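You operate a simulated robot arm through the tools that you are given. There is no shell and no other tool. Be economical: measure what you need, move in short steps, check, and stop when the job is done.

You are at the controls of a simulated two-armed robot. One attempt, no reset.

JOB
Pick up the tall carton marked films with one hand, pass it to the other hand and put it on the top of lid of trim box. Set down upright: tall carton marked films.

It is judged by the outcome, as a careful person would: the job done as asked, and still so three seconds after it is handed in. It fails if anything else is knocked over, pushed out of place, dropped, spilled or broken. Lids that push on must go on centred and level and be pressed home; caps that screw on are set level and turned clockwise until they are tight.

ROBOT AND FRAMES
Two 7-joint arms with two-finger parallel grippers on one trunk, on a base that drives. Base frame: it is fixed to the floor where the robot stands at the start and does not move with it; the origin is under the middle of the robot, x ahead of it, y to its left, z up. Units: m, rad, N and s.
The left shoulder is at the start at [0.022, 0.174, 1.502], the right one opposite. With the tool pointing down near the work surface each hand reaches from about 0.1 to 0.5 m from the robot's upright axis, wherever it stands, measured 20 degrees to its own side. Places, roughly: top of lid of trim box [-3.8, 0, 0.8]. Payload 3.6 kg a hand.
The tool frame of a hand sits at the grasp point between the pads (the TCP): z along the fingers, y along the line on which they close. The tips reach 0.03 m beyond it. The gripper opens to 0.11 m. The fingers are 0.02 m wide and 0.01 m thick; the gripper's body (0.048 by 0.112 m) begins 0.055 m behind the TCP.
Orientation is told as [roll, pitch, yaw] about the base's x, y, z axes, in that order, counted from this pose: with the fingers straight down and closing along the base's y, the tool's x points along the base's -x, its y along +y and its z along -z.

CONTROLS
- The arms move only by the tool apply_moves. It takes "left_deltas", "right_deltas" or both (then of equal length, played together; a hand with none holds still); each is a list of rows, each an object of numbers (a shift or turn left out is 0, a gripper value left out holds the last): "dx", "dy", "dz": the shift along the tool's x, y, z in units of 20 mm (1.0 is 20 mm); "rx", "ry", "rz": the turn, a rotation vector about the tool's x, y, z in units of 5 degrees (1.0 is 5 degrees). In form: [{"dx": .., "dy": .., "dz": .., "rx": .., "ry": .., "rz": ..}, ...]. A call has 1 to 10 rows; each row shifts and turns the commanded pose from where the row before left it, along the tool's axes as they then stand. "left_claw" and "right_claw" are, for a hand that has rows, the finger opening in m, from 0 to 0.11, set as the call begins (left out, the last holds). A call with a number of a shift or a turn outside -1 to 1 is refused whole. A row lasts 0.2 s, in which the tool goes at most 0.05 m and 0.15 rad; a call with a longer step from one row to the next is refused whole, and so is a gripper value outside its range. A pose out of reach is approached as far as the arm can. The call stops where the force on the tool passes 40 N (or 10 N more than at its start, if that is more) or the arm is blocked; 0.2 s more then pass. The fingers move at their own pace (about 0.153 m/s each) and stop on an object; they squeeze with about 21 N. The grip force told is the motor's: it shows also when the fingers shut on nothing. Time passes only in rows, and 0.2 s behind the last, so rows that do not move let the fingers close. The reply holds the time, the measured pose of the TCP, the force on the tool along the base axes, the opening and the grip force, in the units named above and with some noise, with the torque about the TCP (base axes, N m) and any sound that the robot's microphone picked up, and new pictures: "show" is both (left out), scene, wrist or none (wrist: the cameras of the hands that moved).
- Cameras (640 x 400 px; columns grow to the right, rows downward): "scene" is now at [0.0813, 0.0017, 1.641]; the picture's right is [0.03, -1.00, 0.00], its down [-0.87, -0.02, -0.49] and it looks along [0.49, 0.01, -0.87] (base axes); focal length 289 px, centre (320, 200). "left" rides on the left gripper at [0.072, -0.017, -0.103] in its tool frame; the picture's right is [0.23, 0.97, 0.00], its down [-0.76, 0.18, -0.62] and it looks along [-0.61, 0.14, 0.78] (tool axes); focal length 222 px, centre (320, 200). "right" rides on the right gripper at [0.072, 0.017, -0.103] in its tool frame; the picture's right is [-0.23, 0.97, 0.00], its down [-0.76, -0.18, -0.62] and it looks along [-0.61, -0.14, 0.78] (tool axes); focal length 222 px, centre (320, 200). There is no depth. A picture from a camera that has moved, and an enlarged one, comes with that camera's place and axes in the base frame and with its lens.
- move_column(by): slides the trunk up (or, below 0, down) by that many m; the arms and the scene camera ride with it, the base frame stays. It gives what a move gives, with no picture.
- roll_base(legs): drives the robot by 1 to 6 legs, each [ahead, left, turn to the left] in m, m and rad, along the robot's own axes; the way and the turn of a leg run together, so that a leg with both is an arc; at most 1.5 m and 3.142 rad a leg. The arms and the cameras ride along, it lands a little off, and it stops where it bumps. It gives what a move gives, and a new picture of the scene camera.
- pan_tilt(pan, tilt): turns the head with the scene camera to pan (to the left, within 1.501 rad either way) and tilt (down, from -0.506 to 1.204), counted from straight ahead of the robot. It gives what a move gives, and a new picture of the scene camera.
- inspect(camera, box): a new picture of the part [left, top, right, bottom] of that camera's present view, enlarged. No time passes.
- sign_off(): hands the job in; it is judged then, once.

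Go step by step. Nothing tells you exact positions but the pictures and the camera data: compare them with the known pose of the tool, close in by small moves and look again before you grip or let go. The budget is 120 turns and 260 pictures, counting those below and the enlarged ones. Unless the task says otherwise, let go and move clear before handing in, and close with one line.

The tools are called after "Emit:" as a command line: name --argument value ..., lists and objects as JSON in quotes. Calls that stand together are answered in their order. apply_moves: Moves the arms, as the interface text tells. Its arguments: {"type":"object","properties":{"left_deltas":{"type":"array","items":{"type":"object","properties":{"dx":{"type":"number"},"dy":{"type":"number"},"dz":{"type":"number"},"rx":{"type":"number"},"ry":{"type":"number"},"rz":{"type":"number"}}}},"left_claw":{"type":"number"},"right_deltas":{"type":"array","items":{"type":"object","properties":{"dx":{"type":"number"},"dy":{"type":"number"},"dz":{"type":"number"},"rx":{"type":"number"},"ry":{"type":"number"},"rz":{"type":"number"}}}},"right_claw":{"type":"number"},"show":{"type":"string","enum":["both","scene","wrist","none"]}},"required":[]} The other tools are called the same way: move_column (by) slides the trunk up or down; roll_base (legs) drives the base; pan_tilt (pan, tilt) turns the head that bears the scene camera; inspect (camera, box) takes an enlarged picture of a part of a camera's view; sign_off () hands the job in.

At the start:

```text
t: 0.0
left_position: [0.3719, 0.2908, 1.1148]
left_tcp_rot: [0.246, -0.009, 0.041]
left_wrist_force: [0.8, -0.3, -0.1]
left_wrist_torque: [0.0, 0.01, 0.02]
left_grip_width: 0.1101
left_gripper_force: 0.1
right_position: [0.3119, -0.2654, 1.131]
right_tcp_rot: [-0.298, -0.002, 0.003]
right_wrist_force: [-0.3, 0.4, -0.8]
right_wrist_torque: [-0.01, 0.02, 0.02]
right_grip_width: 0.1099
right_gripper_force: 0.1
trunk travel left (down, up): [-0.616, 0.147]
robot x, y, heading: [0.0027, 0.002, -0.001]
head pan, tilt: [0.026, 1.063]
```

scene: 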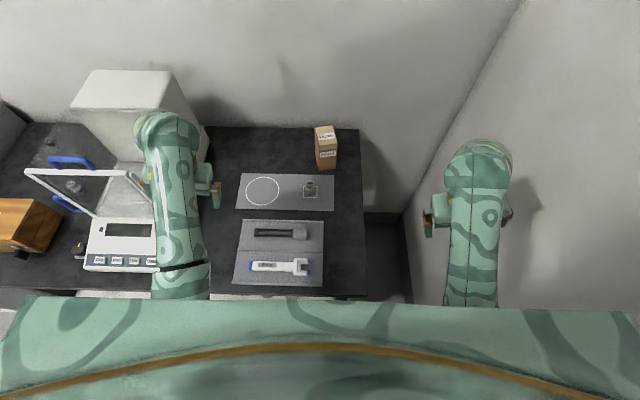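
right: 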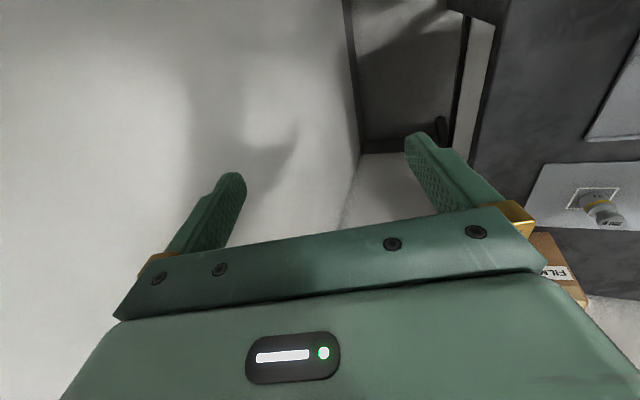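
left: 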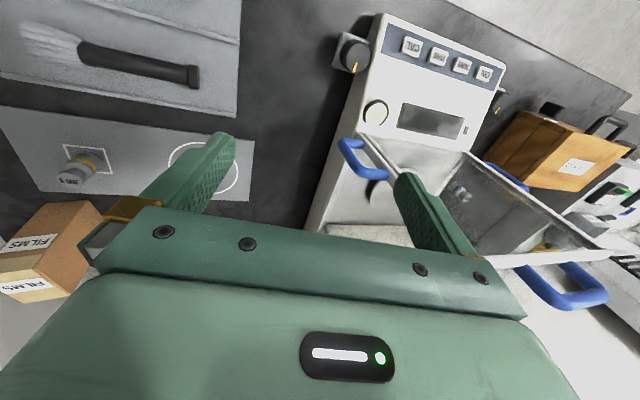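

I see the FILMS carton at the back right of the bench, near pixel (326,148). I'll enlarge it first to measure it.

Emit:
inspect --camera "scene" --box '[270, 110, 390, 185]'

Emit:
inspect --camera "left" --box '[0, 130, 240, 310]'

```text
5.33 times, centred on (330, 148) of scene
camera zoom: at [0.0813, 0.0017, 1.641], right [0.03, -1.0, 0.0], down [-0.87, -0.02, -0.49], along [0.49, 0.01, -0.87], focal length 1540 px, centre (267, 480)
```

zoom: 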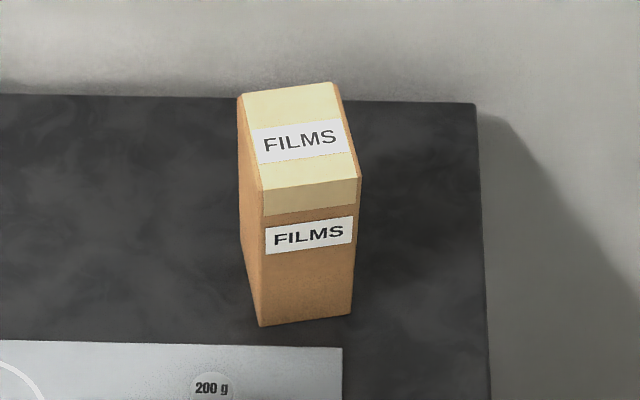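

```text
2.22 times, centred on (120, 220) of left
camera zoom: at [0.2995, 0.2464, 1.2117], right [-0.27, 0.93, 0.23], down [0.75, 0.05, 0.65], along [0.6, 0.35, -0.72], focal length 494 px, centre (764, 156)
```

zoom: 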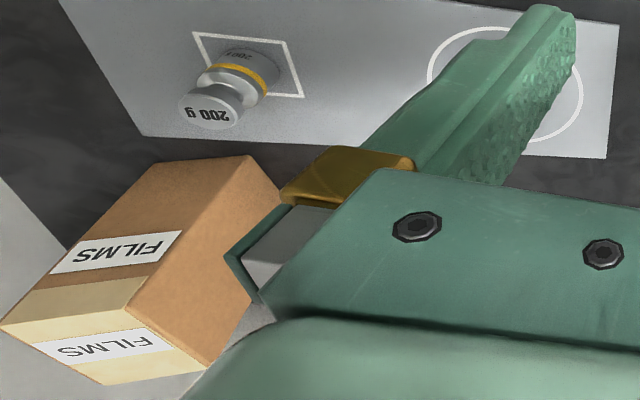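

The carton comes out at about x 0.66, y 0.0, base z 0.862, top z 0.99. It is about 0.055 wide and 0.07 deep, turned by 0.19 rad. I'll level and raise both hands before I lower the trunk for more reach.

Emit:
apply_moves --left_deltas '[{"rx": 0.94, "dz": -1}, {"rx": 0.94, "dz": -1}, {"rx": 0.94, "dz": -1}, {"dz": -1}, {"dz": -1}, {"dz": -1}, {"dz": -1}, {"dz": -1}, {"dz": -1}, {"dz": -1}]' --right_deltas '[{"rx": -0.855, "dz": -1}, {"rx": -0.855, "dz": -1}, {"rx": -0.855, "dz": -1}, {"rx": -0.855, "dz": -1}, {"dz": -1}, {"dz": -1}, {"dz": -1}, {"dz": -1}, {"dz": -1}, {"dz": -1}]' --show "scene"

Emit:
pan_tilt --pan 1.5 --tilt 0.6

Emit:
pan_tilt --pan -1.5 --tilt 0.6

```text
t: 0.5
left_position: [0.3699, 0.3478, 1.153]
left_tcp_rot: [0.275, -0.017, 0.077]
left_wrist_force: [0.5, 0.7, -0.1]
left_wrist_torque: [-0.01, -0.01, 0.0]
left_grip_width: 0.1099
left_gripper_force: 0.0
right_position: [0.3107, -0.3409, 1.1677]
right_tcp_rot: [-0.421, 0.005, -0.009]
right_wrist_force: [0.5, 0.6, -0.1]
right_wrist_torque: [-0.01, 0.01, -0.02]
right_grip_width: 0.1099
right_gripper_force: 0.0
right hand out of reach, approached as far as the arm can: row 2
trunk travel left (down, up): [-0.616, 0.147]
robot x, y, heading: [0.0, 0.0004, 0.002]
head pan, tilt: [0.026, 1.063]
stopped in row 2 (right hand): the arm was blocked; the commanded pose is now the measured one
camera scene: at [0.0827, 0.0014, 1.6409], right [0.03, -1.0, 0.0], down [-0.87, -0.02, -0.49], along [0.49, 0.01, -0.87], focal length 289 px, centre (320, 200)
```

scene: 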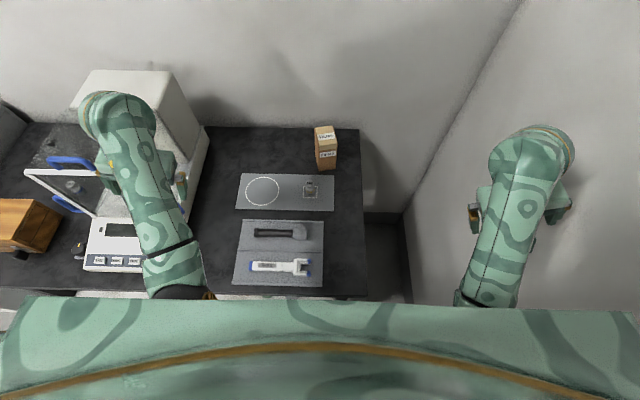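

```text
t: 2.1
left_position: [0.3688, 0.3477, 1.153]
left_tcp_rot: [0.276, -0.016, 0.075]
left_wrist_force: [-0.6, 0.2, -0.7]
left_wrist_torque: [0.01, -0.01, -0.02]
left_grip_width: 0.1099
left_gripper_force: 0.1
right_position: [0.31, -0.3392, 1.1669]
right_tcp_rot: [-0.419, 0.005, -0.009]
right_wrist_force: [0.0, 0.0, -0.2]
right_wrist_torque: [0.01, 0.02, -0.04]
right_grip_width: 0.1099
right_gripper_force: 0.0
trunk travel left (down, up): [-0.616, 0.147]
robot x, y, heading: [0.0038, 0.0017, -0.002]
head pan, tilt: [1.499, 0.6]
camera scene: at [0.0222, 0.0882, 1.6773], right [1.0, -0.07, 0.0], down [-0.04, -0.56, -0.82], along [0.06, 0.82, -0.57], focal length 289 px, centre (320, 200)
```

scene: 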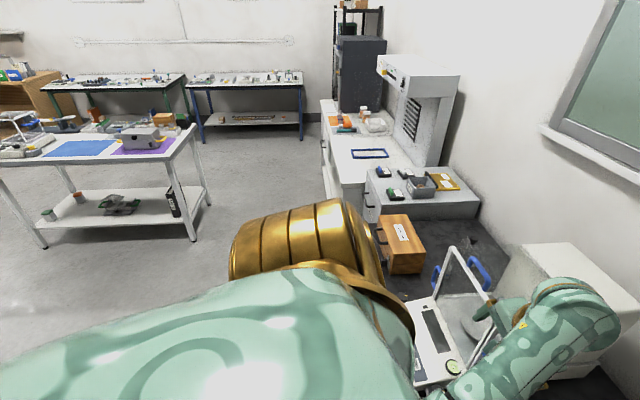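

```text
t: 4.7
left_position: [0.3689, 0.3481, 1.1544]
left_tcp_rot: [0.275, -0.016, 0.079]
left_wrist_force: [-0.5, 0.0, 0.5]
left_wrist_torque: [0.0, 0.0, 0.01]
left_grip_width: 0.1101
left_gripper_force: 0.0
right_position: [0.3095, -0.3395, 1.1675]
right_tcp_rot: [-0.422, 0.005, -0.009]
right_wrist_force: [-0.4, -1.3, -0.5]
right_wrist_torque: [-0.01, -0.01, 0.02]
right_grip_width: 0.11
right_gripper_force: 0.2
trunk travel left (down, up): [-0.616, 0.147]
robot x, y, heading: [0.0029, -0.0026, -0.0]
head pan, tilt: [-1.499, 0.6]
camera scene: at [0.0221, -0.0881, 1.6773], right [-1.0, -0.07, 0.0], down [-0.04, 0.56, -0.83], along [0.06, -0.82, -0.56], focal length 289 px, centre (320, 200)
```

scene: 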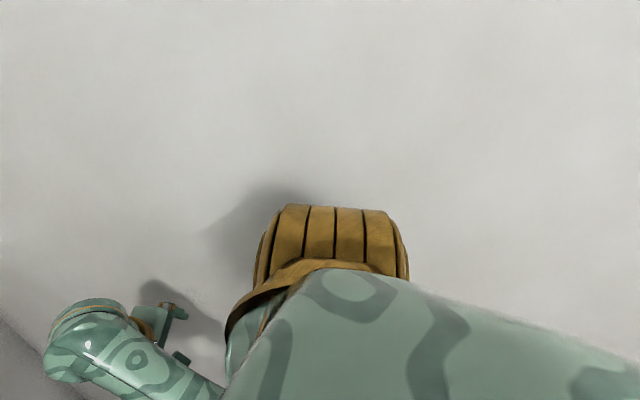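

The right arm seems to have been blocked near the wall on the right. I'll back away from the bench and a little left, so I can set the arms up in free space.

Emit:
roll_base --legs '[[-0.5, 0, 0], [0, 0.25, 0]]'

Emit:
pan_tilt --pan 0 --tilt 0.8

```text
t: 9.0
left_position: [-0.1292, 0.5958, 1.1536]
left_tcp_rot: [0.278, -0.016, 0.084]
left_wrist_force: [0.4, 0.0, 1.0]
left_wrist_torque: [0.02, 0.01, 0.03]
left_grip_width: 0.1098
left_gripper_force: 0.0
right_position: [-0.1818, -0.092, 1.168]
right_tcp_rot: [-0.421, 0.007, 0.0]
right_wrist_force: [0.4, -0.3, -0.5]
right_wrist_torque: [0.0, 0.01, -0.04]
right_grip_width: 0.1099
right_gripper_force: 0.1
trunk travel left (down, up): [-0.616, 0.147]
robot x, y, heading: [-0.4914, 0.2455, 0.003]
head pan, tilt: [-1.499, 0.6]
camera scene: at [-0.4715, 0.1567, 1.6773], right [-1.0, -0.08, 0.0], down [-0.04, 0.56, -0.83], along [0.07, -0.82, -0.56], focal length 289 px, centre (320, 200)
```

scene: 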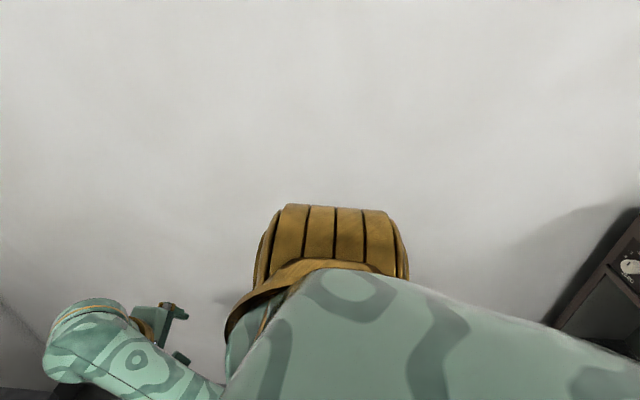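

```text
t: 10.6
left_position: [-0.1278, 0.5945, 1.1525]
left_tcp_rot: [0.274, -0.015, 0.085]
left_wrist_force: [-0.1, 0.6, 0.1]
left_wrist_torque: [-0.01, -0.05, 0.02]
left_grip_width: 0.1101
left_gripper_force: 0.2
right_position: [-0.1814, -0.092, 1.1682]
right_tcp_rot: [-0.422, 0.005, 0.001]
right_wrist_force: [-0.8, 0.4, -1.0]
right_wrist_torque: [0.01, 0.03, 0.01]
right_grip_width: 0.1101
right_gripper_force: 0.0
trunk travel left (down, up): [-0.616, 0.147]
robot x, y, heading: [-0.4924, 0.2429, 0.006]
head pan, tilt: [0.0, 0.799]
camera scene: at [-0.3979, 0.2453, 1.6604], right [0.01, -1.0, 0.0], down [-0.72, -0.01, -0.7], along [0.7, 0.0, -0.72], focal length 289 px, centre (320, 200)
```

scene: 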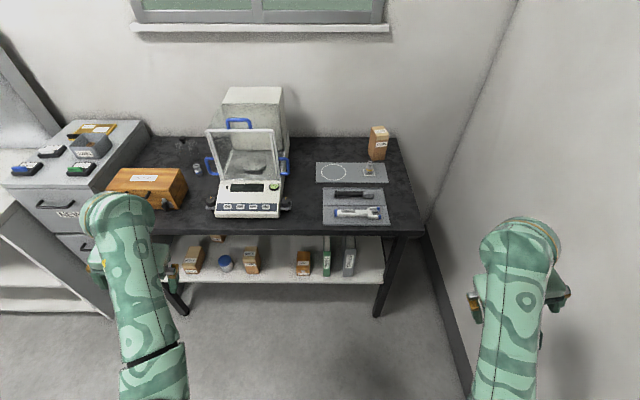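

There is free space here, so I'll first level the right hand's roll while moving it forward. Then I'll begin pitching the fingers ahead.

Emit:
apply_moves --right_deltas '[{"rx": -0.96, "dx": -0.8}, {"rx": -0.96, "dx": -0.8}, {"rx": -0.96, "dx": -0.8}, {"rx": -0.96, "dx": -0.8}, {"rx": -0.96, "dx": -0.8}, {"ry": -1}, {"ry": -1}, {"ry": -1}, {"ry": -1}]' --show "scene"

```text
t: 12.7
left_position: [-0.1284, 0.5959, 1.1538]
left_tcp_rot: [0.278, -0.017, 0.082]
left_wrist_force: [1.3, -0.2, -0.1]
left_wrist_torque: [-0.03, -0.01, 0.04]
left_grip_width: 0.1101
left_gripper_force: 0.0
right_position: [-0.0597, -0.1396, 1.2437]
right_tcp_rot: [-0.094, -0.501, -0.014]
right_wrist_force: [0.4, -0.1, 0.2]
right_wrist_torque: [0.03, 0.0, 0.0]
right_grip_width: 0.11
right_gripper_force: 0.1
trunk travel left (down, up): [-0.616, 0.147]
robot x, y, heading: [-0.4946, 0.2474, 0.011]
head pan, tilt: [0.0, 0.799]
stopped in row 9 (right hand): the arm was blocked; the commanded pose is now the measured one
camera scene: at [-0.3981, 0.2448, 1.6604], right [0.01, -1.0, 0.0], down [-0.72, -0.01, -0.7], along [0.7, 0.01, -0.72], focal length 289 px, centre (320, 200)
```

scene: 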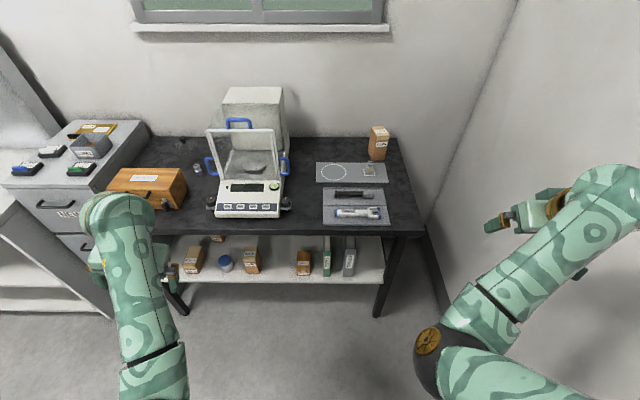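

The right hand drifted up and outward near a joint limit. I'll bring it inward and down.

Emit:
apply_moves --right_deltas '[{"dy": 1, "dx": 0.3, "dz": 0.55}, {"dy": 1, "dx": 0.3, "dz": 0.55}, {"dy": 1, "dx": 0.3, "dz": 0.55}, {"dy": 1, "dx": 0.3, "dz": 0.55}, {"dy": 1, "dx": 0.3, "dz": 0.55}, {"dy": 1, "dx": 0.3, "dz": 0.55}, {"dy": 1, "dx": 0.3, "dz": 0.55}, {"dy": 1, "dx": 0.3, "dz": 0.55}, {"dx": 0.3, "dz": 0.55}, {"dx": 0.3, "dz": 0.55}]' --show "scene"

```text
t: 13.5
left_position: [-0.1272, 0.5952, 1.1531]
left_tcp_rot: [0.276, -0.015, 0.085]
left_wrist_force: [-0.3, -0.4, 0.5]
left_wrist_torque: [-0.03, 0.0, 0.0]
left_grip_width: 0.1099
left_gripper_force: 0.1
right_position: [-0.0105, -0.1209, 1.2883]
right_tcp_rot: [-0.174, -0.69, -0.015]
right_wrist_force: [-0.1, -0.1, 0.1]
right_wrist_torque: [0.04, 0.0, -0.02]
right_grip_width: 0.11
right_gripper_force: 0.1
trunk travel left (down, up): [-0.616, 0.147]
robot x, y, heading: [-0.4896, 0.2473, 0.006]
head pan, tilt: [0.0, 0.799]
stopped in row 4 (right hand): the arm was blocked; the commanded pose is now the measured one
camera scene: at [-0.3973, 0.246, 1.6604], right [0.01, -1.0, 0.0], down [-0.72, -0.01, -0.7], along [0.7, 0.01, -0.72], focal length 289 px, centre (320, 200)
```

scene: 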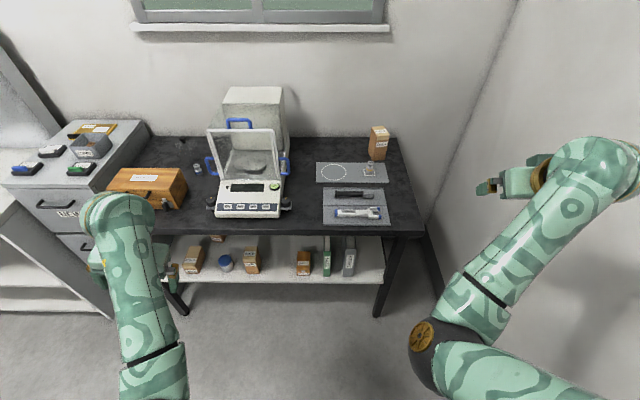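

The arm seems to lag behind its commands, so I'll make a small move and see how it responds.

Emit:
apply_moves --right_deltas '[{}, {}, {"dy": 0.3}, {"dy": 0.3}, {"dy": 0.3}, {"dy": 0.3}, {}]' --show "none"

Emit:
apply_moves --right_deltas '[{"dz": 0.3}, {"dz": 0.3}, {"dz": 0.3}, {"dz": 0.3}, {}]' --show "none"

```text
t: 15.3
left_position: [-0.1283, 0.596, 1.1538]
left_tcp_rot: [0.276, -0.016, 0.084]
left_wrist_force: [0.0, -0.5, 0.7]
left_wrist_torque: [0.0, 0.0, 0.0]
left_grip_width: 0.1101
left_gripper_force: 0.1
right_position: [-0.0072, -0.127, 1.3023]
right_tcp_rot: [-0.248, -0.711, -0.004]
right_wrist_force: [0.0, 0.1, -0.5]
right_wrist_torque: [0.02, 0.01, -0.01]
right_grip_width: 0.11
right_gripper_force: 0.0
trunk travel left (down, up): [-0.616, 0.147]
robot x, y, heading: [-0.4932, 0.2474, 0.006]
head pan, tilt: [0.0, 0.799]
stopped in row 7 (right hand): the arm was blocked; the commanded pose is now the measured one
```

```text
t: 16.5
left_position: [-0.1273, 0.5952, 1.1531]
left_tcp_rot: [0.276, -0.015, 0.081]
left_wrist_force: [0.1, 0.5, -0.4]
left_wrist_torque: [0.01, -0.01, 0.01]
left_grip_width: 0.1099
left_gripper_force: 0.0
right_position: [0.006, -0.1299, 1.2813]
right_tcp_rot: [-0.241, -0.705, -0.004]
right_wrist_force: [-0.2, -0.3, 0.2]
right_wrist_torque: [0.0, -0.02, 0.02]
right_grip_width: 0.1102
right_gripper_force: 0.1
trunk travel left (down, up): [-0.616, 0.147]
robot x, y, heading: [-0.4933, 0.2426, 0.011]
head pan, tilt: [0.0, 0.799]
```

Moving along the fingers works, so I'll extend forward and down, then try moving inward.

Emit:
apply_moves --right_deltas '[{"dz": 0.7}, {"dz": 0.7}, {"dz": 0.7}, {"dz": 0.7}, {"dz": 0.7}, {"dz": 0.7}, {"dy": 0.5}, {"dy": 0.5}, {"dy": 0.5}, {"dy": 0.5}]' --show "scene"

```text
t: 18.7
left_position: [-0.1273, 0.5967, 1.1539]
left_tcp_rot: [0.276, -0.014, 0.084]
left_wrist_force: [-0.1, -0.1, -0.5]
left_wrist_torque: [0.01, 0.04, -0.02]
left_grip_width: 0.11
left_gripper_force: 0.1
right_position: [0.0657, -0.1114, 1.2115]
right_tcp_rot: [-0.245, -0.707, -0.003]
right_wrist_force: [-0.2, 0.0, 0.0]
right_wrist_torque: [0.02, -0.05, 0.05]
right_grip_width: 0.1102
right_gripper_force: 0.1
trunk travel left (down, up): [-0.616, 0.147]
robot x, y, heading: [-0.491, 0.2481, 0.009]
head pan, tilt: [0.0, 0.799]
camera scene: at [-0.3977, 0.2458, 1.6604], right [0.01, -1.0, 0.0], down [-0.72, -0.01, -0.7], along [0.7, 0.01, -0.72], focal length 289 px, centre (320, 200)
```

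scene: 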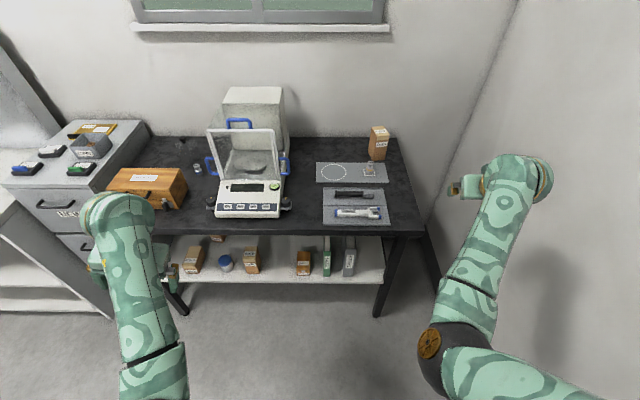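

That works now. I'll level the roll and go on bringing the hand in.

Emit:
apply_moves --right_deltas '[{"rx": -0.7, "dy": 0.7, "dz": 0.4}, {"rx": -0.7, "dy": 0.7, "dz": 0.4}, {"rx": -0.7, "dy": 0.7, "dz": 0.4}, {"rx": -0.7, "dy": 0.7, "dz": 0.4}, {"dy": 0.7, "dz": 0.3}, {"dy": 0.7, "dz": 0.3}, {"dy": 0.7, "dz": 0.3}, {"dy": 0.7}, {"dy": 0.7}, {"dy": 0.7}]' --show "none"

```text
t: 21.1
left_position: [-0.1281, 0.5942, 1.154]
left_tcp_rot: [0.276, -0.017, 0.084]
left_wrist_force: [0.1, -0.1, -0.5]
left_wrist_torque: [0.01, 0.03, 0.0]
left_grip_width: 0.1101
left_gripper_force: 0.1
right_position: [0.1135, -0.0027, 1.1844]
right_tcp_rot: [-0.045, -0.735, 0.0]
right_wrist_force: [-0.5, 0.9, -0.2]
right_wrist_torque: [0.01, 0.0, 0.02]
right_grip_width: 0.11
right_gripper_force: 0.0
trunk travel left (down, up): [-0.616, 0.147]
robot x, y, heading: [-0.494, 0.243, 0.006]
head pan, tilt: [0.0, 0.799]
stopped in row 10 (right hand): the arm was blocked; the commanded pose is now the measured one
```

Emit:
apply_moves --right_deltas '[{"ry": -0.7, "dx": 0.5, "dz": 0.5}, {"ry": -0.7, "dx": 0.5, "dz": 0.5}, {"ry": -0.7, "dx": 0.5, "dz": 0.4}, {"ry": -0.7, "dx": 0.5, "dz": 0.4}, {"ry": -0.7, "dx": 0.5, "dz": 0.3}, {"ry": -0.7, "rx": -0.4, "dx": 0.5, "dz": 0.3}, {}]' --show "scene"

```text
t: 22.7
left_position: [-0.1269, 0.5956, 1.1537]
left_tcp_rot: [0.275, -0.015, 0.084]
left_wrist_force: [0.0, 0.7, 0.2]
left_wrist_torque: [0.0, -0.01, -0.02]
left_grip_width: 0.1101
left_gripper_force: 0.0
right_position: [0.1108, 0.0021, 1.1037]
right_tcp_rot: [-0.02, -1.099, 0.024]
right_wrist_force: [-0.6, -0.4, 0.3]
right_wrist_torque: [-0.02, 0.04, 0.0]
right_grip_width: 0.11
right_gripper_force: 0.0
trunk travel left (down, up): [-0.616, 0.147]
robot x, y, heading: [-0.4956, 0.2462, 0.008]
head pan, tilt: [0.0, 0.799]
camera scene: at [-0.3976, 0.2458, 1.6604], right [0.01, -1.0, 0.0], down [-0.72, -0.01, -0.7], along [0.7, 0.01, -0.72], focal length 289 px, centre (320, 200)
```

scene: 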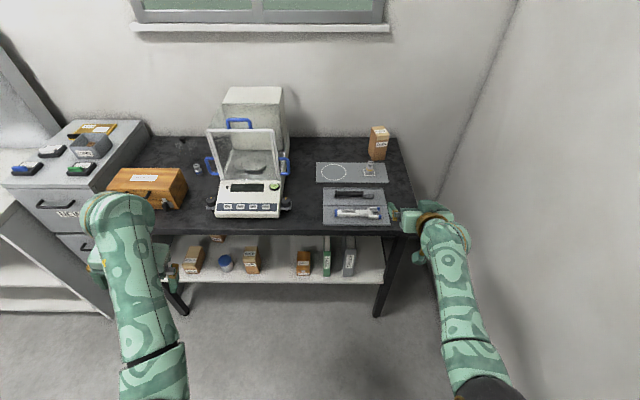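

The right hand is in a good forward pose (pitch −1.1). The open lid of the balance reaches about (0.41, 0.5, 1.15), so I'll pull the left hand back for clearance, and bring the right hand to a standoff.

Emit:
apply_moves --left_deltas '[{"dx": 0.6}, {"dx": 0.6}, {"dx": 0.6}, {"dx": 0.6}, {"dx": 0.6}, {"dx": 0.6}, {"dx": 0.6}, {"dx": 0.6}, {}]' --show "none"

Emit:
apply_moves --right_deltas '[{"dx": 0.6, "dz": -0.5}, {"dx": 0.6, "dz": -0.5}, {"dx": 0.6, "dz": -0.5}, {"dx": 0.6, "dz": -0.5}, {"dx": 0.6, "dz": -0.5}, {"dx": 0.6, "dz": -0.5}, {"dx": 0.6, "dz": -0.5}, {"dx": 0.6, "dz": -0.5}, {}]' --show "scene"

```text
t: 23.8
left_position: [-0.177, 0.6563, 1.1841]
left_tcp_rot: [0.439, -0.064, 0.114]
left_wrist_force: [-0.5, 0.4, 0.0]
left_wrist_torque: [-0.03, 0.02, 0.0]
left_grip_width: 0.1102
left_gripper_force: 0.1
right_position: [0.1104, -0.0002, 1.1054]
right_tcp_rot: [-0.021, -1.098, 0.023]
right_wrist_force: [0.0, 0.3, -0.1]
right_wrist_torque: [0.0, 0.02, -0.02]
right_grip_width: 0.1098
right_gripper_force: 0.0
trunk travel left (down, up): [-0.616, 0.147]
robot x, y, heading: [-0.4966, 0.2477, 0.012]
head pan, tilt: [0.0, 0.799]
stopped in row 5 (left hand): the arm was blocked; the commanded pose is now the measured one
```

```text
t: 25.8
left_position: [-0.1781, 0.6575, 1.1851]
left_tcp_rot: [0.438, -0.064, 0.113]
left_wrist_force: [-0.2, 0.8, -0.8]
left_wrist_torque: [-0.01, 0.02, 0.02]
left_grip_width: 0.11
left_gripper_force: 0.1
right_position: [-0.0037, -0.001, 1.0552]
right_tcp_rot: [-0.022, -1.097, 0.027]
right_wrist_force: [0.3, -0.2, 0.1]
right_wrist_torque: [-0.01, 0.0, 0.0]
right_grip_width: 0.11
right_gripper_force: 0.1
trunk travel left (down, up): [-0.616, 0.147]
robot x, y, heading: [-0.4949, 0.2451, 0.006]
head pan, tilt: [0.0, 0.799]
camera scene: at [-0.3975, 0.2453, 1.6604], right [0.01, -1.0, 0.0], down [-0.72, -0.01, -0.7], along [0.7, 0.01, -0.72], focal length 289 px, centre (320, 200)
```

scene: 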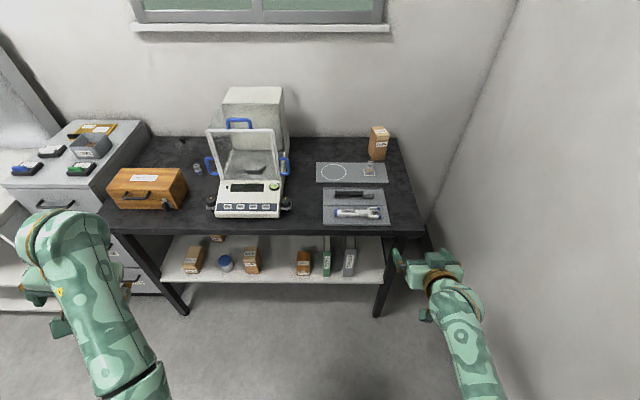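

Let me rehearse the reach here in the free space: down to standoff, then 0.16 m along the fingers.

Emit:
apply_moves --right_deltas '[{"dx": 0.97}, {"dx": 0.97}, {"dx": 0.97}, {"dz": 1}, {"dz": 1}, {"dz": 1}, {"dz": 1}, {"dz": 1}, {"dz": 1}, {"dz": 1}]' --show "none"

```text
t: 28.0
left_position: [-0.1787, 0.6568, 1.1838]
left_tcp_rot: [0.436, -0.062, 0.113]
left_wrist_force: [0.2, 0.7, 0.2]
left_wrist_torque: [-0.01, -0.03, -0.03]
left_grip_width: 0.1099
left_gripper_force: 0.0
right_position: [0.0764, -0.002, 0.9493]
right_tcp_rot: [-0.022, -1.098, 0.025]
right_wrist_force: [0.1, -0.5, 0.0]
right_wrist_torque: [0.0, 0.01, 0.01]
right_grip_width: 0.1099
right_gripper_force: 0.0
right hand out of reach, approached as far as the arm can: row 10
trunk travel left (down, up): [-0.616, 0.147]
robot x, y, heading: [-0.4976, 0.2448, 0.008]
head pan, tilt: [0.0, 0.799]
```

That's the reach limit, so I'll retract and lower the trunk 0.1 m.

Emit:
apply_moves --right_deltas '[{"dz": -1}, {"dz": -1}, {"dz": -1}, {"dz": -1}, {"dz": -1}, {"dz": -1}, {"dz": -1, "dx": -0.9}, {"dx": -0.9}, {"dx": -0.9}, {"dx": -0.9}]' --show "none"

Emit:
move_column --by -0.1

```text
t: 30.2
left_position: [-0.1775, 0.6563, 1.185]
left_tcp_rot: [0.438, -0.062, 0.112]
left_wrist_force: [-0.1, -0.3, 0.5]
left_wrist_torque: [0.0, -0.04, -0.03]
left_grip_width: 0.1102
left_gripper_force: 0.2
right_position: [-0.0179, -0.0006, 1.0775]
right_tcp_rot: [-0.02, -1.094, 0.028]
right_wrist_force: [0.0, -0.5, 0.1]
right_wrist_torque: [0.03, 0.02, -0.03]
right_grip_width: 0.11
right_gripper_force: 0.0
trunk travel left (down, up): [-0.616, 0.147]
robot x, y, heading: [-0.496, 0.2459, 0.006]
head pan, tilt: [0.0, 0.799]
```

```text
t: 31.1
left_position: [-0.1866, 0.7131, 1.1431]
left_tcp_rot: [0.584, -0.076, 0.145]
left_wrist_force: [-0.1, 0.3, -0.5]
left_wrist_torque: [-0.03, -0.03, 0.0]
left_grip_width: 0.1097
left_gripper_force: 0.1
right_position: [-0.0168, -0.0005, 1.008]
right_tcp_rot: [-0.02, -1.092, 0.024]
right_wrist_force: [0.6, -0.3, -0.6]
right_wrist_torque: [0.01, 0.0, 0.02]
right_grip_width: 0.1104
right_gripper_force: 0.1
trunk travel left (down, up): [-0.547, 0.216]
robot x, y, heading: [-0.4933, 0.2438, 0.005]
head pan, tilt: [0.0, 0.799]
stopped: the arm was blocked; the commanded pose is now the measured one
```

The column stopped after 0.07 m because the left arm was blocked. I'll look at it.

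Emit:
pan_tilt --pan 0.9 --tilt 1.0

```text
t: 32.3
left_position: [-0.188, 0.7124, 1.1425]
left_tcp_rot: [0.584, -0.078, 0.145]
left_wrist_force: [0.3, -0.2, 0.4]
left_wrist_torque: [-0.02, -0.01, -0.02]
left_grip_width: 0.1101
left_gripper_force: 0.2
right_position: [-0.0169, -0.0016, 1.0072]
right_tcp_rot: [-0.019, -1.098, 0.023]
right_wrist_force: [0.7, -0.8, -0.7]
right_wrist_torque: [-0.01, 0.01, 0.0]
right_grip_width: 0.1096
right_gripper_force: 0.0
trunk travel left (down, up): [-0.547, 0.216]
robot x, y, heading: [-0.4929, 0.2443, 0.004]
head pan, tilt: [0.901, 1.0]
camera scene: at [-0.431, 0.2996, 1.5765], right [0.79, -0.62, 0.0], down [-0.52, -0.66, -0.54], along [0.33, 0.43, -0.84], focal length 289 px, centre (320, 200)
```

scene: 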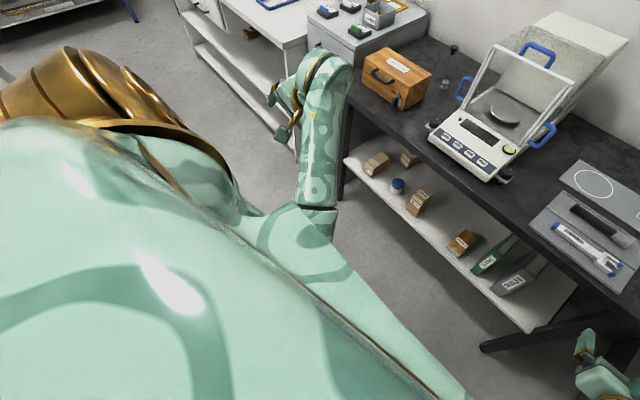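

The left arm is clear of everything; it is only at a joint limit. The trunk is low enough now. I'll turn to match the carton's 0.19 rad yaw, sidestep right, and drive partway in.

Emit:
roll_base --legs '[[0, 0, 0.183], [0, -0.217, 0], [0.3, 0, 0]]'

Emit:
pan_tilt --pan 0 --tilt 0.9

```text
t: 36.3
left_position: [0.0546, 0.6035, 1.1431]
left_tcp_rot: [0.584, -0.077, 0.322]
left_wrist_force: [-0.5, 0.3, -0.3]
left_wrist_torque: [0.01, 0.01, 0.01]
left_grip_width: 0.11
left_gripper_force: 0.0
right_position: [0.3502, -0.0677, 1.008]
right_tcp_rot: [-0.019, -1.095, 0.204]
right_wrist_force: [0.6, -0.1, -0.2]
right_wrist_torque: [0.03, 0.02, 0.0]
right_grip_width: 0.11
right_gripper_force: 0.1
trunk travel left (down, up): [-0.547, 0.216]
robot x, y, heading: [-0.1627, 0.0861, 0.186]
head pan, tilt: [0.901, 1.0]
camera scene: at [-0.1111, 0.1532, 1.5764], right [0.89, -0.46, 0.0], down [-0.39, -0.75, -0.54], along [0.25, 0.48, -0.84], focal length 289 px, centre (320, 200)
```

scene: 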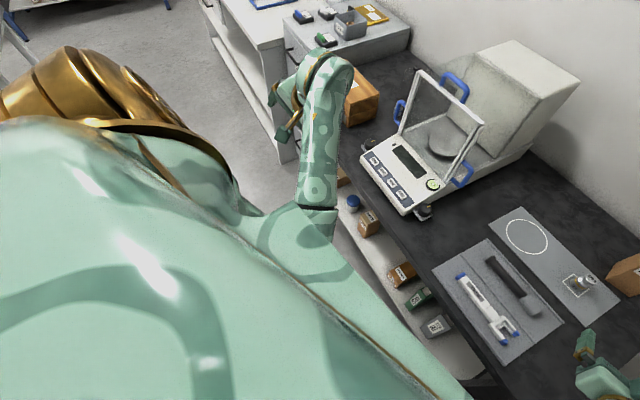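

```text
t: 37.5
left_position: [0.0552, 0.6037, 1.1436]
left_tcp_rot: [0.587, -0.078, 0.322]
left_wrist_force: [-0.7, -0.1, -0.4]
left_wrist_torque: [0.01, 0.01, 0.04]
left_grip_width: 0.1097
left_gripper_force: 0.0
right_position: [0.3494, -0.0674, 1.0088]
right_tcp_rot: [-0.02, -1.093, 0.201]
right_wrist_force: [0.2, -0.1, 0.3]
right_wrist_torque: [-0.02, 0.03, 0.01]
right_grip_width: 0.1099
right_gripper_force: 0.1
trunk travel left (down, up): [-0.547, 0.216]
robot x, y, heading: [-0.1623, 0.0914, 0.187]
head pan, tilt: [0.0, 0.901]
camera scene: at [-0.0702, 0.1056, 1.5837], right [0.19, -0.98, 0.0], down [-0.77, -0.15, -0.62], along [0.61, 0.12, -0.78], focal length 289 px, centre (320, 200)
```

scene: 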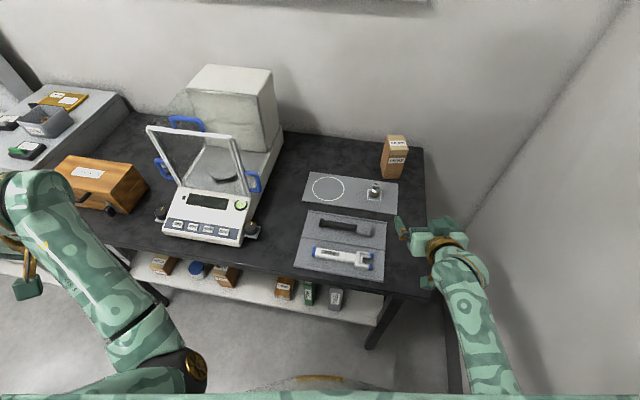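

Emit:
inspect --camera "scene" --box '[340, 120, 460, 195]'

Emit:
inspect --camera "right" --box '[0, 0, 640, 400]'

```text
5.33 times, centred on (400, 158) of scene
camera zoom: at [-0.0702, 0.1056, 1.5837], right [0.19, -0.98, 0.0], down [-0.77, -0.15, -0.62], along [0.61, 0.12, -0.78], focal length 1540 px, centre (-107, 427)
```

zoom: 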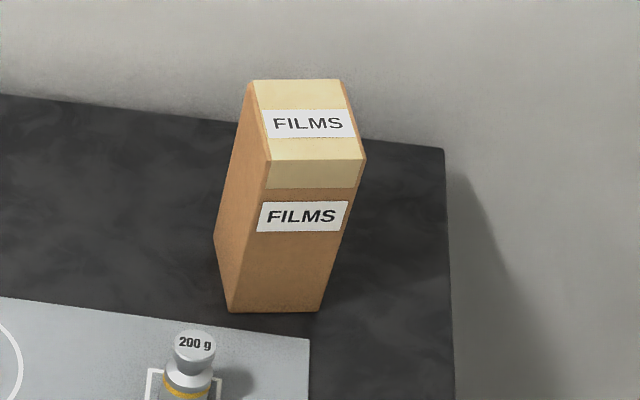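

```text
1.00 times, centred on (320, 200) of right (not enlarged: the box is as wide or as high as the picture)
camera zoom: at [0.2237, -0.0763, 0.9913], right [-0.08, 0.98, 0.19], down [-0.17, -0.2, 0.96], along [0.98, 0.04, 0.18], focal length 222 px, centre (320, 200)
```

zoom: 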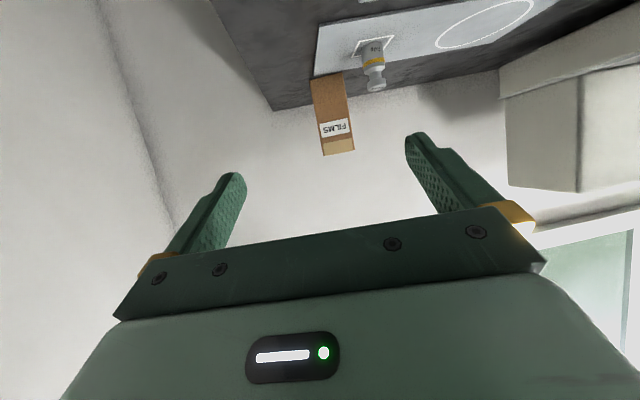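

The new view agrees: carton centre (0.662, −0.003), yaw 0.188. The 200 g weight at (0.541, 0.044) has its top at 0.92, so I'll come in from above it with the fingers partly closed. First I'll drive 0.16 m ahead.

Emit:
roll_base --legs '[[0.16, 0.005, 0]]'

Emit:
apply_moves --right_deltas '[{}]' --right_claw 0.088 --show "wrist"

Emit:
inspect --camera "scene" --box '[340, 120, 500, 220]'

```text
t: 39.0
left_position: [0.2138, 0.6382, 1.1427]
left_tcp_rot: [0.585, -0.077, 0.324]
left_wrist_force: [0.7, -0.1, -0.9]
left_wrist_torque: [0.02, 0.02, 0.03]
left_grip_width: 0.11
left_gripper_force: 0.1
right_position: [0.508, -0.0341, 1.0084]
right_tcp_rot: [-0.02, -1.095, 0.201]
right_wrist_force: [0.5, 0.6, 0.1]
right_wrist_torque: [-0.02, 0.01, -0.01]
right_grip_width: 0.1103
right_gripper_force: 0.1
trunk travel left (down, up): [-0.547, 0.216]
robot x, y, heading: [-0.0094, 0.1228, 0.188]
head pan, tilt: [0.0, 0.901]
camera scene: at [0.0884, 0.1404, 1.5836], right [0.18, -0.98, 0.0], down [-0.77, -0.14, -0.62], along [0.61, 0.11, -0.78], focal length 289 px, centre (320, 200)
```

scene: 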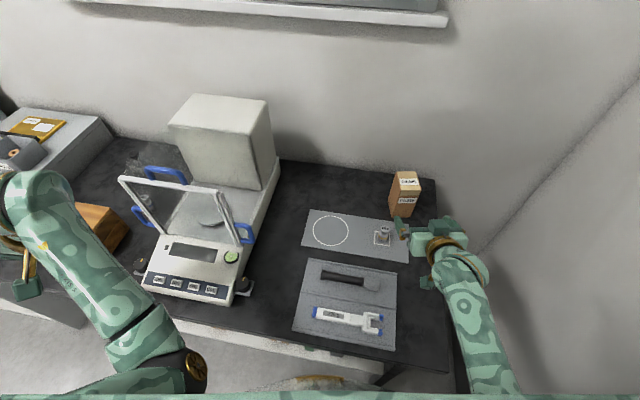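

```text
t: 39.4
left_position: [0.2108, 0.6384, 1.1447]
left_tcp_rot: [0.586, -0.078, 0.323]
left_wrist_force: [-0.4, 0.3, -0.9]
left_wrist_torque: [0.01, 0.0, -0.02]
left_grip_width: 0.1103
left_gripper_force: 0.1
right_position: [0.5064, -0.034, 1.0101]
right_tcp_rot: [-0.02, -1.095, 0.202]
right_wrist_force: [-0.3, 0.5, -0.5]
right_wrist_torque: [0.0, 0.02, 0.01]
right_grip_width: 0.0881
right_gripper_force: 0.0
trunk travel left (down, up): [-0.547, 0.216]
robot x, y, heading: [-0.0074, 0.1237, 0.187]
head pan, tilt: [0.0, 0.901]
camera right: at [0.3798, -0.0422, 0.9914], right [-0.08, 0.98, 0.19], down [-0.17, -0.2, 0.96], along [0.98, 0.04, 0.18], focal length 222 px, centre (320, 200)
```

right: 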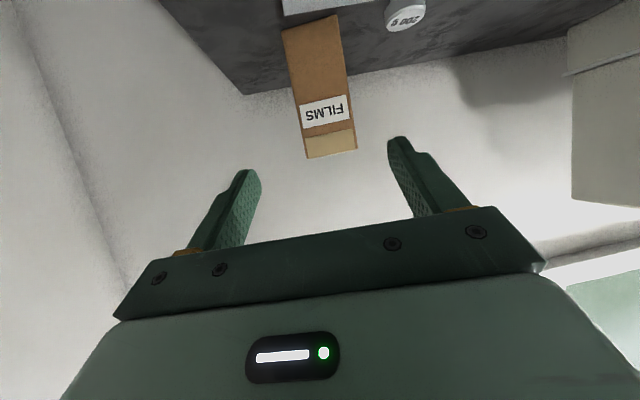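

```text
4.00 times, centred on (420, 170) of scene
camera zoom: at [0.0858, 0.1399, 1.5838], right [0.18, -0.98, 0.0], down [-0.77, -0.14, -0.62], along [0.61, 0.11, -0.78], focal length 1155 px, centre (-80, 320)
```

zoom: 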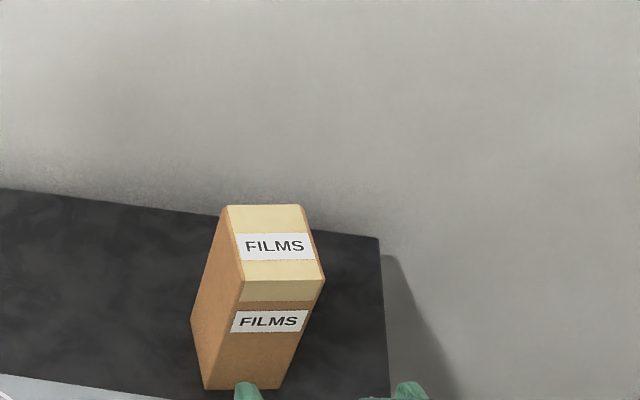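

Lateral alignment is within a couple of millimetres. I'll come in along the fingers, stopping short to check.

Emit:
apply_moves --right_deltas '[{"dz": 0.8}, {"dz": 0.8}, {"dz": 0.8}, {"dz": 0.8}, {"dz": 0.8}, {}]'

Emit:
inspect --camera "scene" --box '[340, 150, 500, 250]'

```text
t: 40.8
left_position: [0.2118, 0.6378, 1.1432]
left_tcp_rot: [0.587, -0.076, 0.321]
left_wrist_force: [-0.8, 0.6, -0.5]
left_wrist_torque: [-0.03, 0.0, 0.03]
left_grip_width: 0.11
left_gripper_force: 0.0
right_position: [0.5773, -0.0205, 0.9708]
right_tcp_rot: [-0.019, -1.094, 0.203]
right_wrist_force: [0.0, -0.3, -0.2]
right_wrist_torque: [-0.03, 0.01, 0.03]
right_grip_width: 0.0879
right_gripper_force: 0.1
trunk travel left (down, up): [-0.547, 0.216]
robot x, y, heading: [-0.0104, 0.1216, 0.186]
head pan, tilt: [0.0, 0.901]
camera scene: at [0.0867, 0.1401, 1.5837], right [0.18, -0.98, 0.0], down [-0.77, -0.14, -0.62], along [0.61, 0.11, -0.78], focal length 289 px, centre (320, 200)
camera right: at [0.4509, -0.0288, 0.9542], right [-0.08, 0.98, 0.19], down [-0.17, -0.2, 0.96], along [0.98, 0.04, 0.18], focal length 222 px, centre (320, 200)
```

scene: 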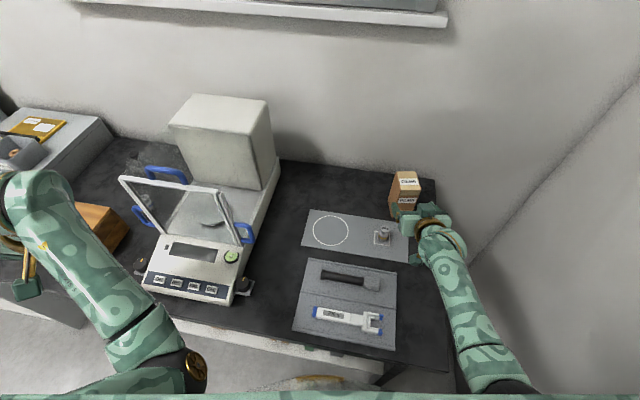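
right: 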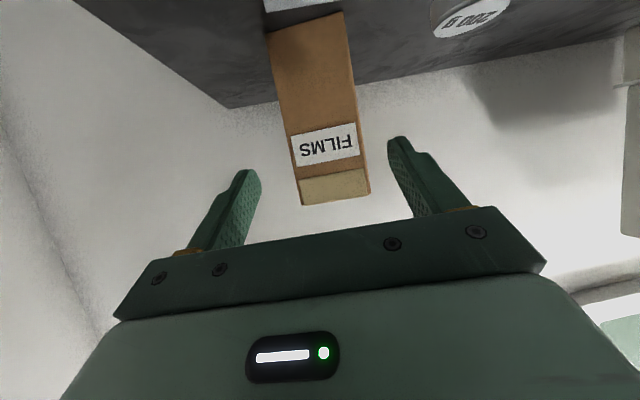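

```text
4.00 times, centred on (420, 200) of scene
camera zoom: at [0.0867, 0.1401, 1.5837], right [0.18, -0.98, 0.0], down [-0.77, -0.14, -0.62], along [0.61, 0.11, -0.78], focal length 1155 px, centre (-80, 200)
```

zoom: 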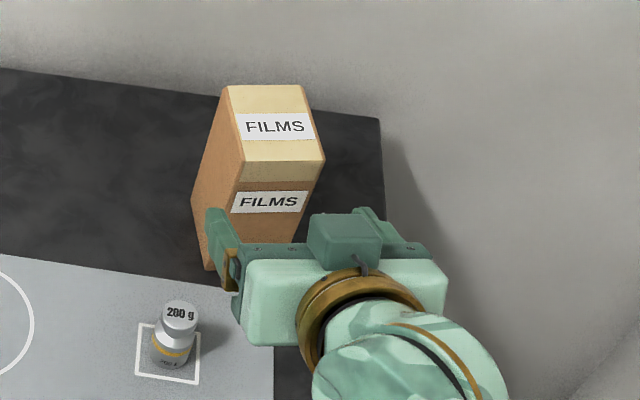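

Well aligned: the carton is centred between the fingers and the weight is clear. I'll go in the rest of the way.

Emit:
apply_moves --right_deltas '[{"dz": 0.7}, {"dz": 0.7}, {"dz": 0.7}, {"dz": 0.7}, {"dz": 0.7}, {"dz": 0.7}, {}]'

Emit:
inspect --camera "scene" --box '[340, 150, 500, 250]'

```text
t: 42.4
left_position: [0.2133, 0.6371, 1.1444]
left_tcp_rot: [0.586, -0.077, 0.324]
left_wrist_force: [-0.2, 0.1, 0.6]
left_wrist_torque: [0.01, 0.01, 0.0]
left_grip_width: 0.1103
left_gripper_force: 0.0
right_position: [0.6507, -0.0089, 0.9339]
right_tcp_rot: [-0.017, -1.096, 0.202]
right_wrist_force: [-0.7, 0.3, 0.1]
right_wrist_torque: [-0.03, 0.0, -0.02]
right_grip_width: 0.0879
right_gripper_force: 0.1
trunk travel left (down, up): [-0.547, 0.216]
robot x, y, heading: [-0.0094, 0.1209, 0.185]
head pan, tilt: [0.0, 0.901]
camera scene: at [0.0867, 0.14, 1.5837], right [0.18, -0.98, 0.0], down [-0.77, -0.14, -0.62], along [0.61, 0.11, -0.78], focal length 289 px, centre (320, 200)
camera right: at [0.5241, -0.0159, 0.9162], right [-0.08, 0.98, 0.19], down [-0.17, -0.2, 0.96], along [0.98, 0.04, 0.18], focal length 222 px, centre (320, 200)
```

scene: 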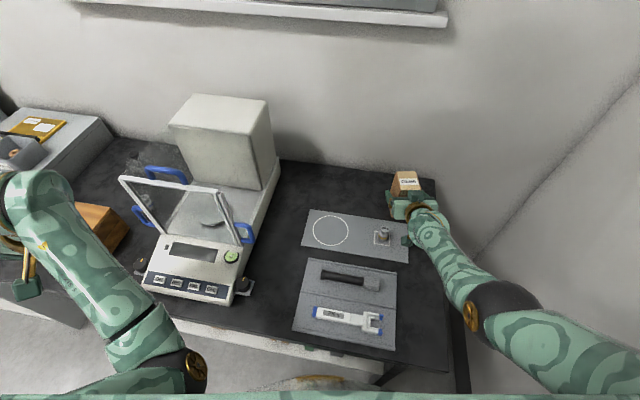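
right: 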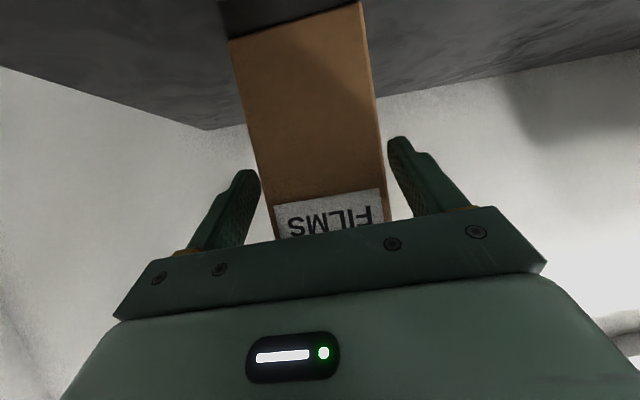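

```text
4.00 times, centred on (420, 200) of scene
camera zoom: at [0.0867, 0.14, 1.5837], right [0.18, -0.98, 0.0], down [-0.77, -0.14, -0.62], along [0.61, 0.11, -0.78], focal length 1155 px, centre (-80, 200)
```

zoom: 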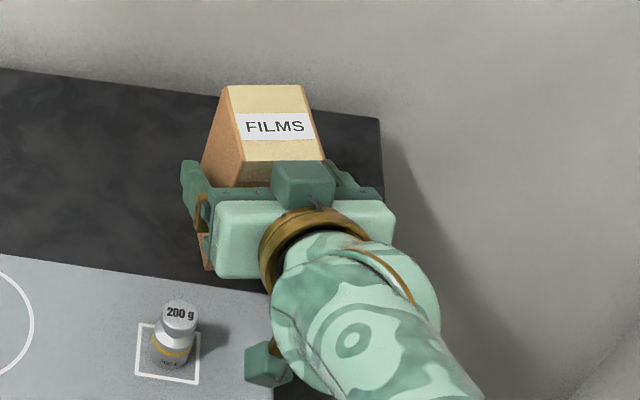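

The fingers straddle the carton. I'll shift 4 mm left to centre, then close.

Emit:
apply_moves --right_deltas '[{"dy": 0.2}, {}]' --show "none"

Emit:
apply_moves --right_deltas '[{}, {}, {}]' --right_claw 0.03 --show "wrist"

```text
t: 43.0
left_position: [0.2135, 0.6381, 1.1435]
left_tcp_rot: [0.587, -0.077, 0.322]
left_wrist_force: [-0.3, 0.0, -0.6]
left_wrist_torque: [0.0, -0.02, 0.02]
left_grip_width: 0.1101
left_gripper_force: 0.1
right_position: [0.6496, -0.0036, 0.9336]
right_tcp_rot: [-0.022, -1.095, 0.201]
right_wrist_force: [-0.5, -0.3, 0.0]
right_wrist_torque: [0.0, 0.02, -0.01]
right_grip_width: 0.088
right_gripper_force: 0.0
trunk travel left (down, up): [-0.547, 0.216]
robot x, y, heading: [-0.0056, 0.1205, 0.185]
head pan, tilt: [0.0, 0.901]
```

```text
t: 43.8
left_position: [0.2119, 0.6397, 1.1436]
left_tcp_rot: [0.585, -0.076, 0.323]
left_wrist_force: [-0.1, -0.5, 0.6]
left_wrist_torque: [-0.02, 0.03, -0.04]
left_grip_width: 0.1099
left_gripper_force: 0.1
right_position: [0.6499, -0.0041, 0.9329]
right_tcp_rot: [-0.021, -1.096, 0.203]
right_wrist_force: [0.7, -0.1, 0.5]
right_wrist_torque: [0.05, -0.04, 0.01]
right_grip_width: 0.058
right_gripper_force: 21.2
trunk travel left (down, up): [-0.547, 0.216]
robot x, y, heading: [-0.0106, 0.1211, 0.186]
head pan, tilt: [0.0, 0.901]
camera right: at [0.5234, -0.0118, 0.9163], right [-0.08, 0.98, 0.19], down [-0.17, -0.2, 0.96], along [0.98, 0.04, 0.18], focal length 222 px, centre (320, 200)
```

right: 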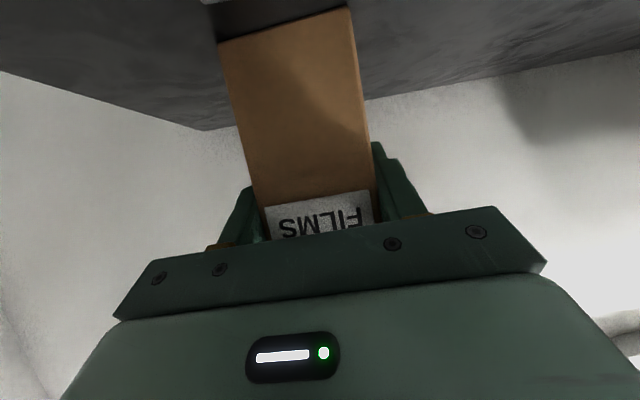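

Gripped at 0.058 m. I'll lift straight up.

Emit:
apply_moves --right_deltas '[{"dx": -0.7, "dz": -0.36}, {"dx": -0.7, "dz": -0.36}, {"dx": -0.7, "dz": -0.36}, {"dx": -0.7, "dz": -0.36}, {"dx": -0.7, "dz": -0.36}, {"dx": -0.7, "dz": -0.36}, {"dx": -0.7, "dz": -0.36}, {"dx": -0.7, "dz": -0.36}, {}]'

```text
t: 45.8
left_position: [0.2122, 0.6371, 1.143]
left_tcp_rot: [0.586, -0.074, 0.322]
left_wrist_force: [0.2, 0.7, 0.3]
left_wrist_torque: [0.0, 0.01, 0.0]
left_grip_width: 0.1101
left_gripper_force: 0.1
right_position: [0.6487, -0.0049, 1.0588]
right_tcp_rot: [-0.018, -1.094, 0.202]
right_wrist_force: [1.3, -0.2, -1.3]
right_wrist_torque: [0.0, 0.03, 0.0]
right_grip_width: 0.0579
right_gripper_force: 20.9
trunk travel left (down, up): [-0.547, 0.216]
robot x, y, heading: [-0.0079, 0.1228, 0.185]
head pan, tilt: [0.0, 0.901]
camera scene: at [0.0876, 0.1401, 1.5837], right [0.18, -0.98, 0.0], down [-0.77, -0.14, -0.62], along [0.61, 0.11, -0.78], focal length 289 px, centre (320, 200)
camera right: at [0.5227, -0.0119, 1.0416], right [-0.08, 0.98, 0.19], down [-0.17, -0.2, 0.96], along [0.98, 0.04, 0.18], focal length 222 px, centre (320, 200)
```

scene: 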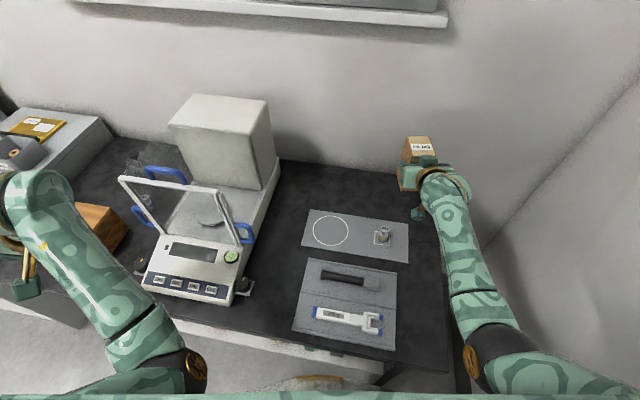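
right: 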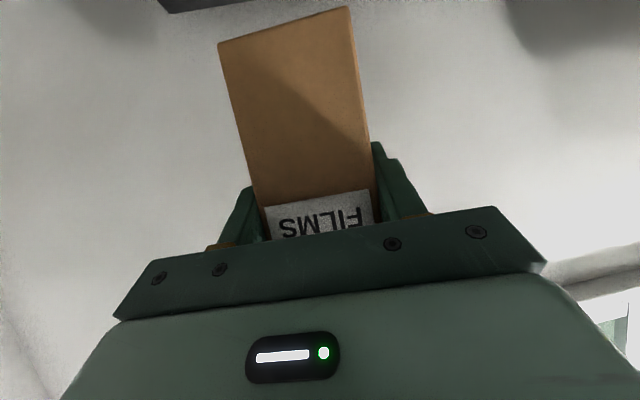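

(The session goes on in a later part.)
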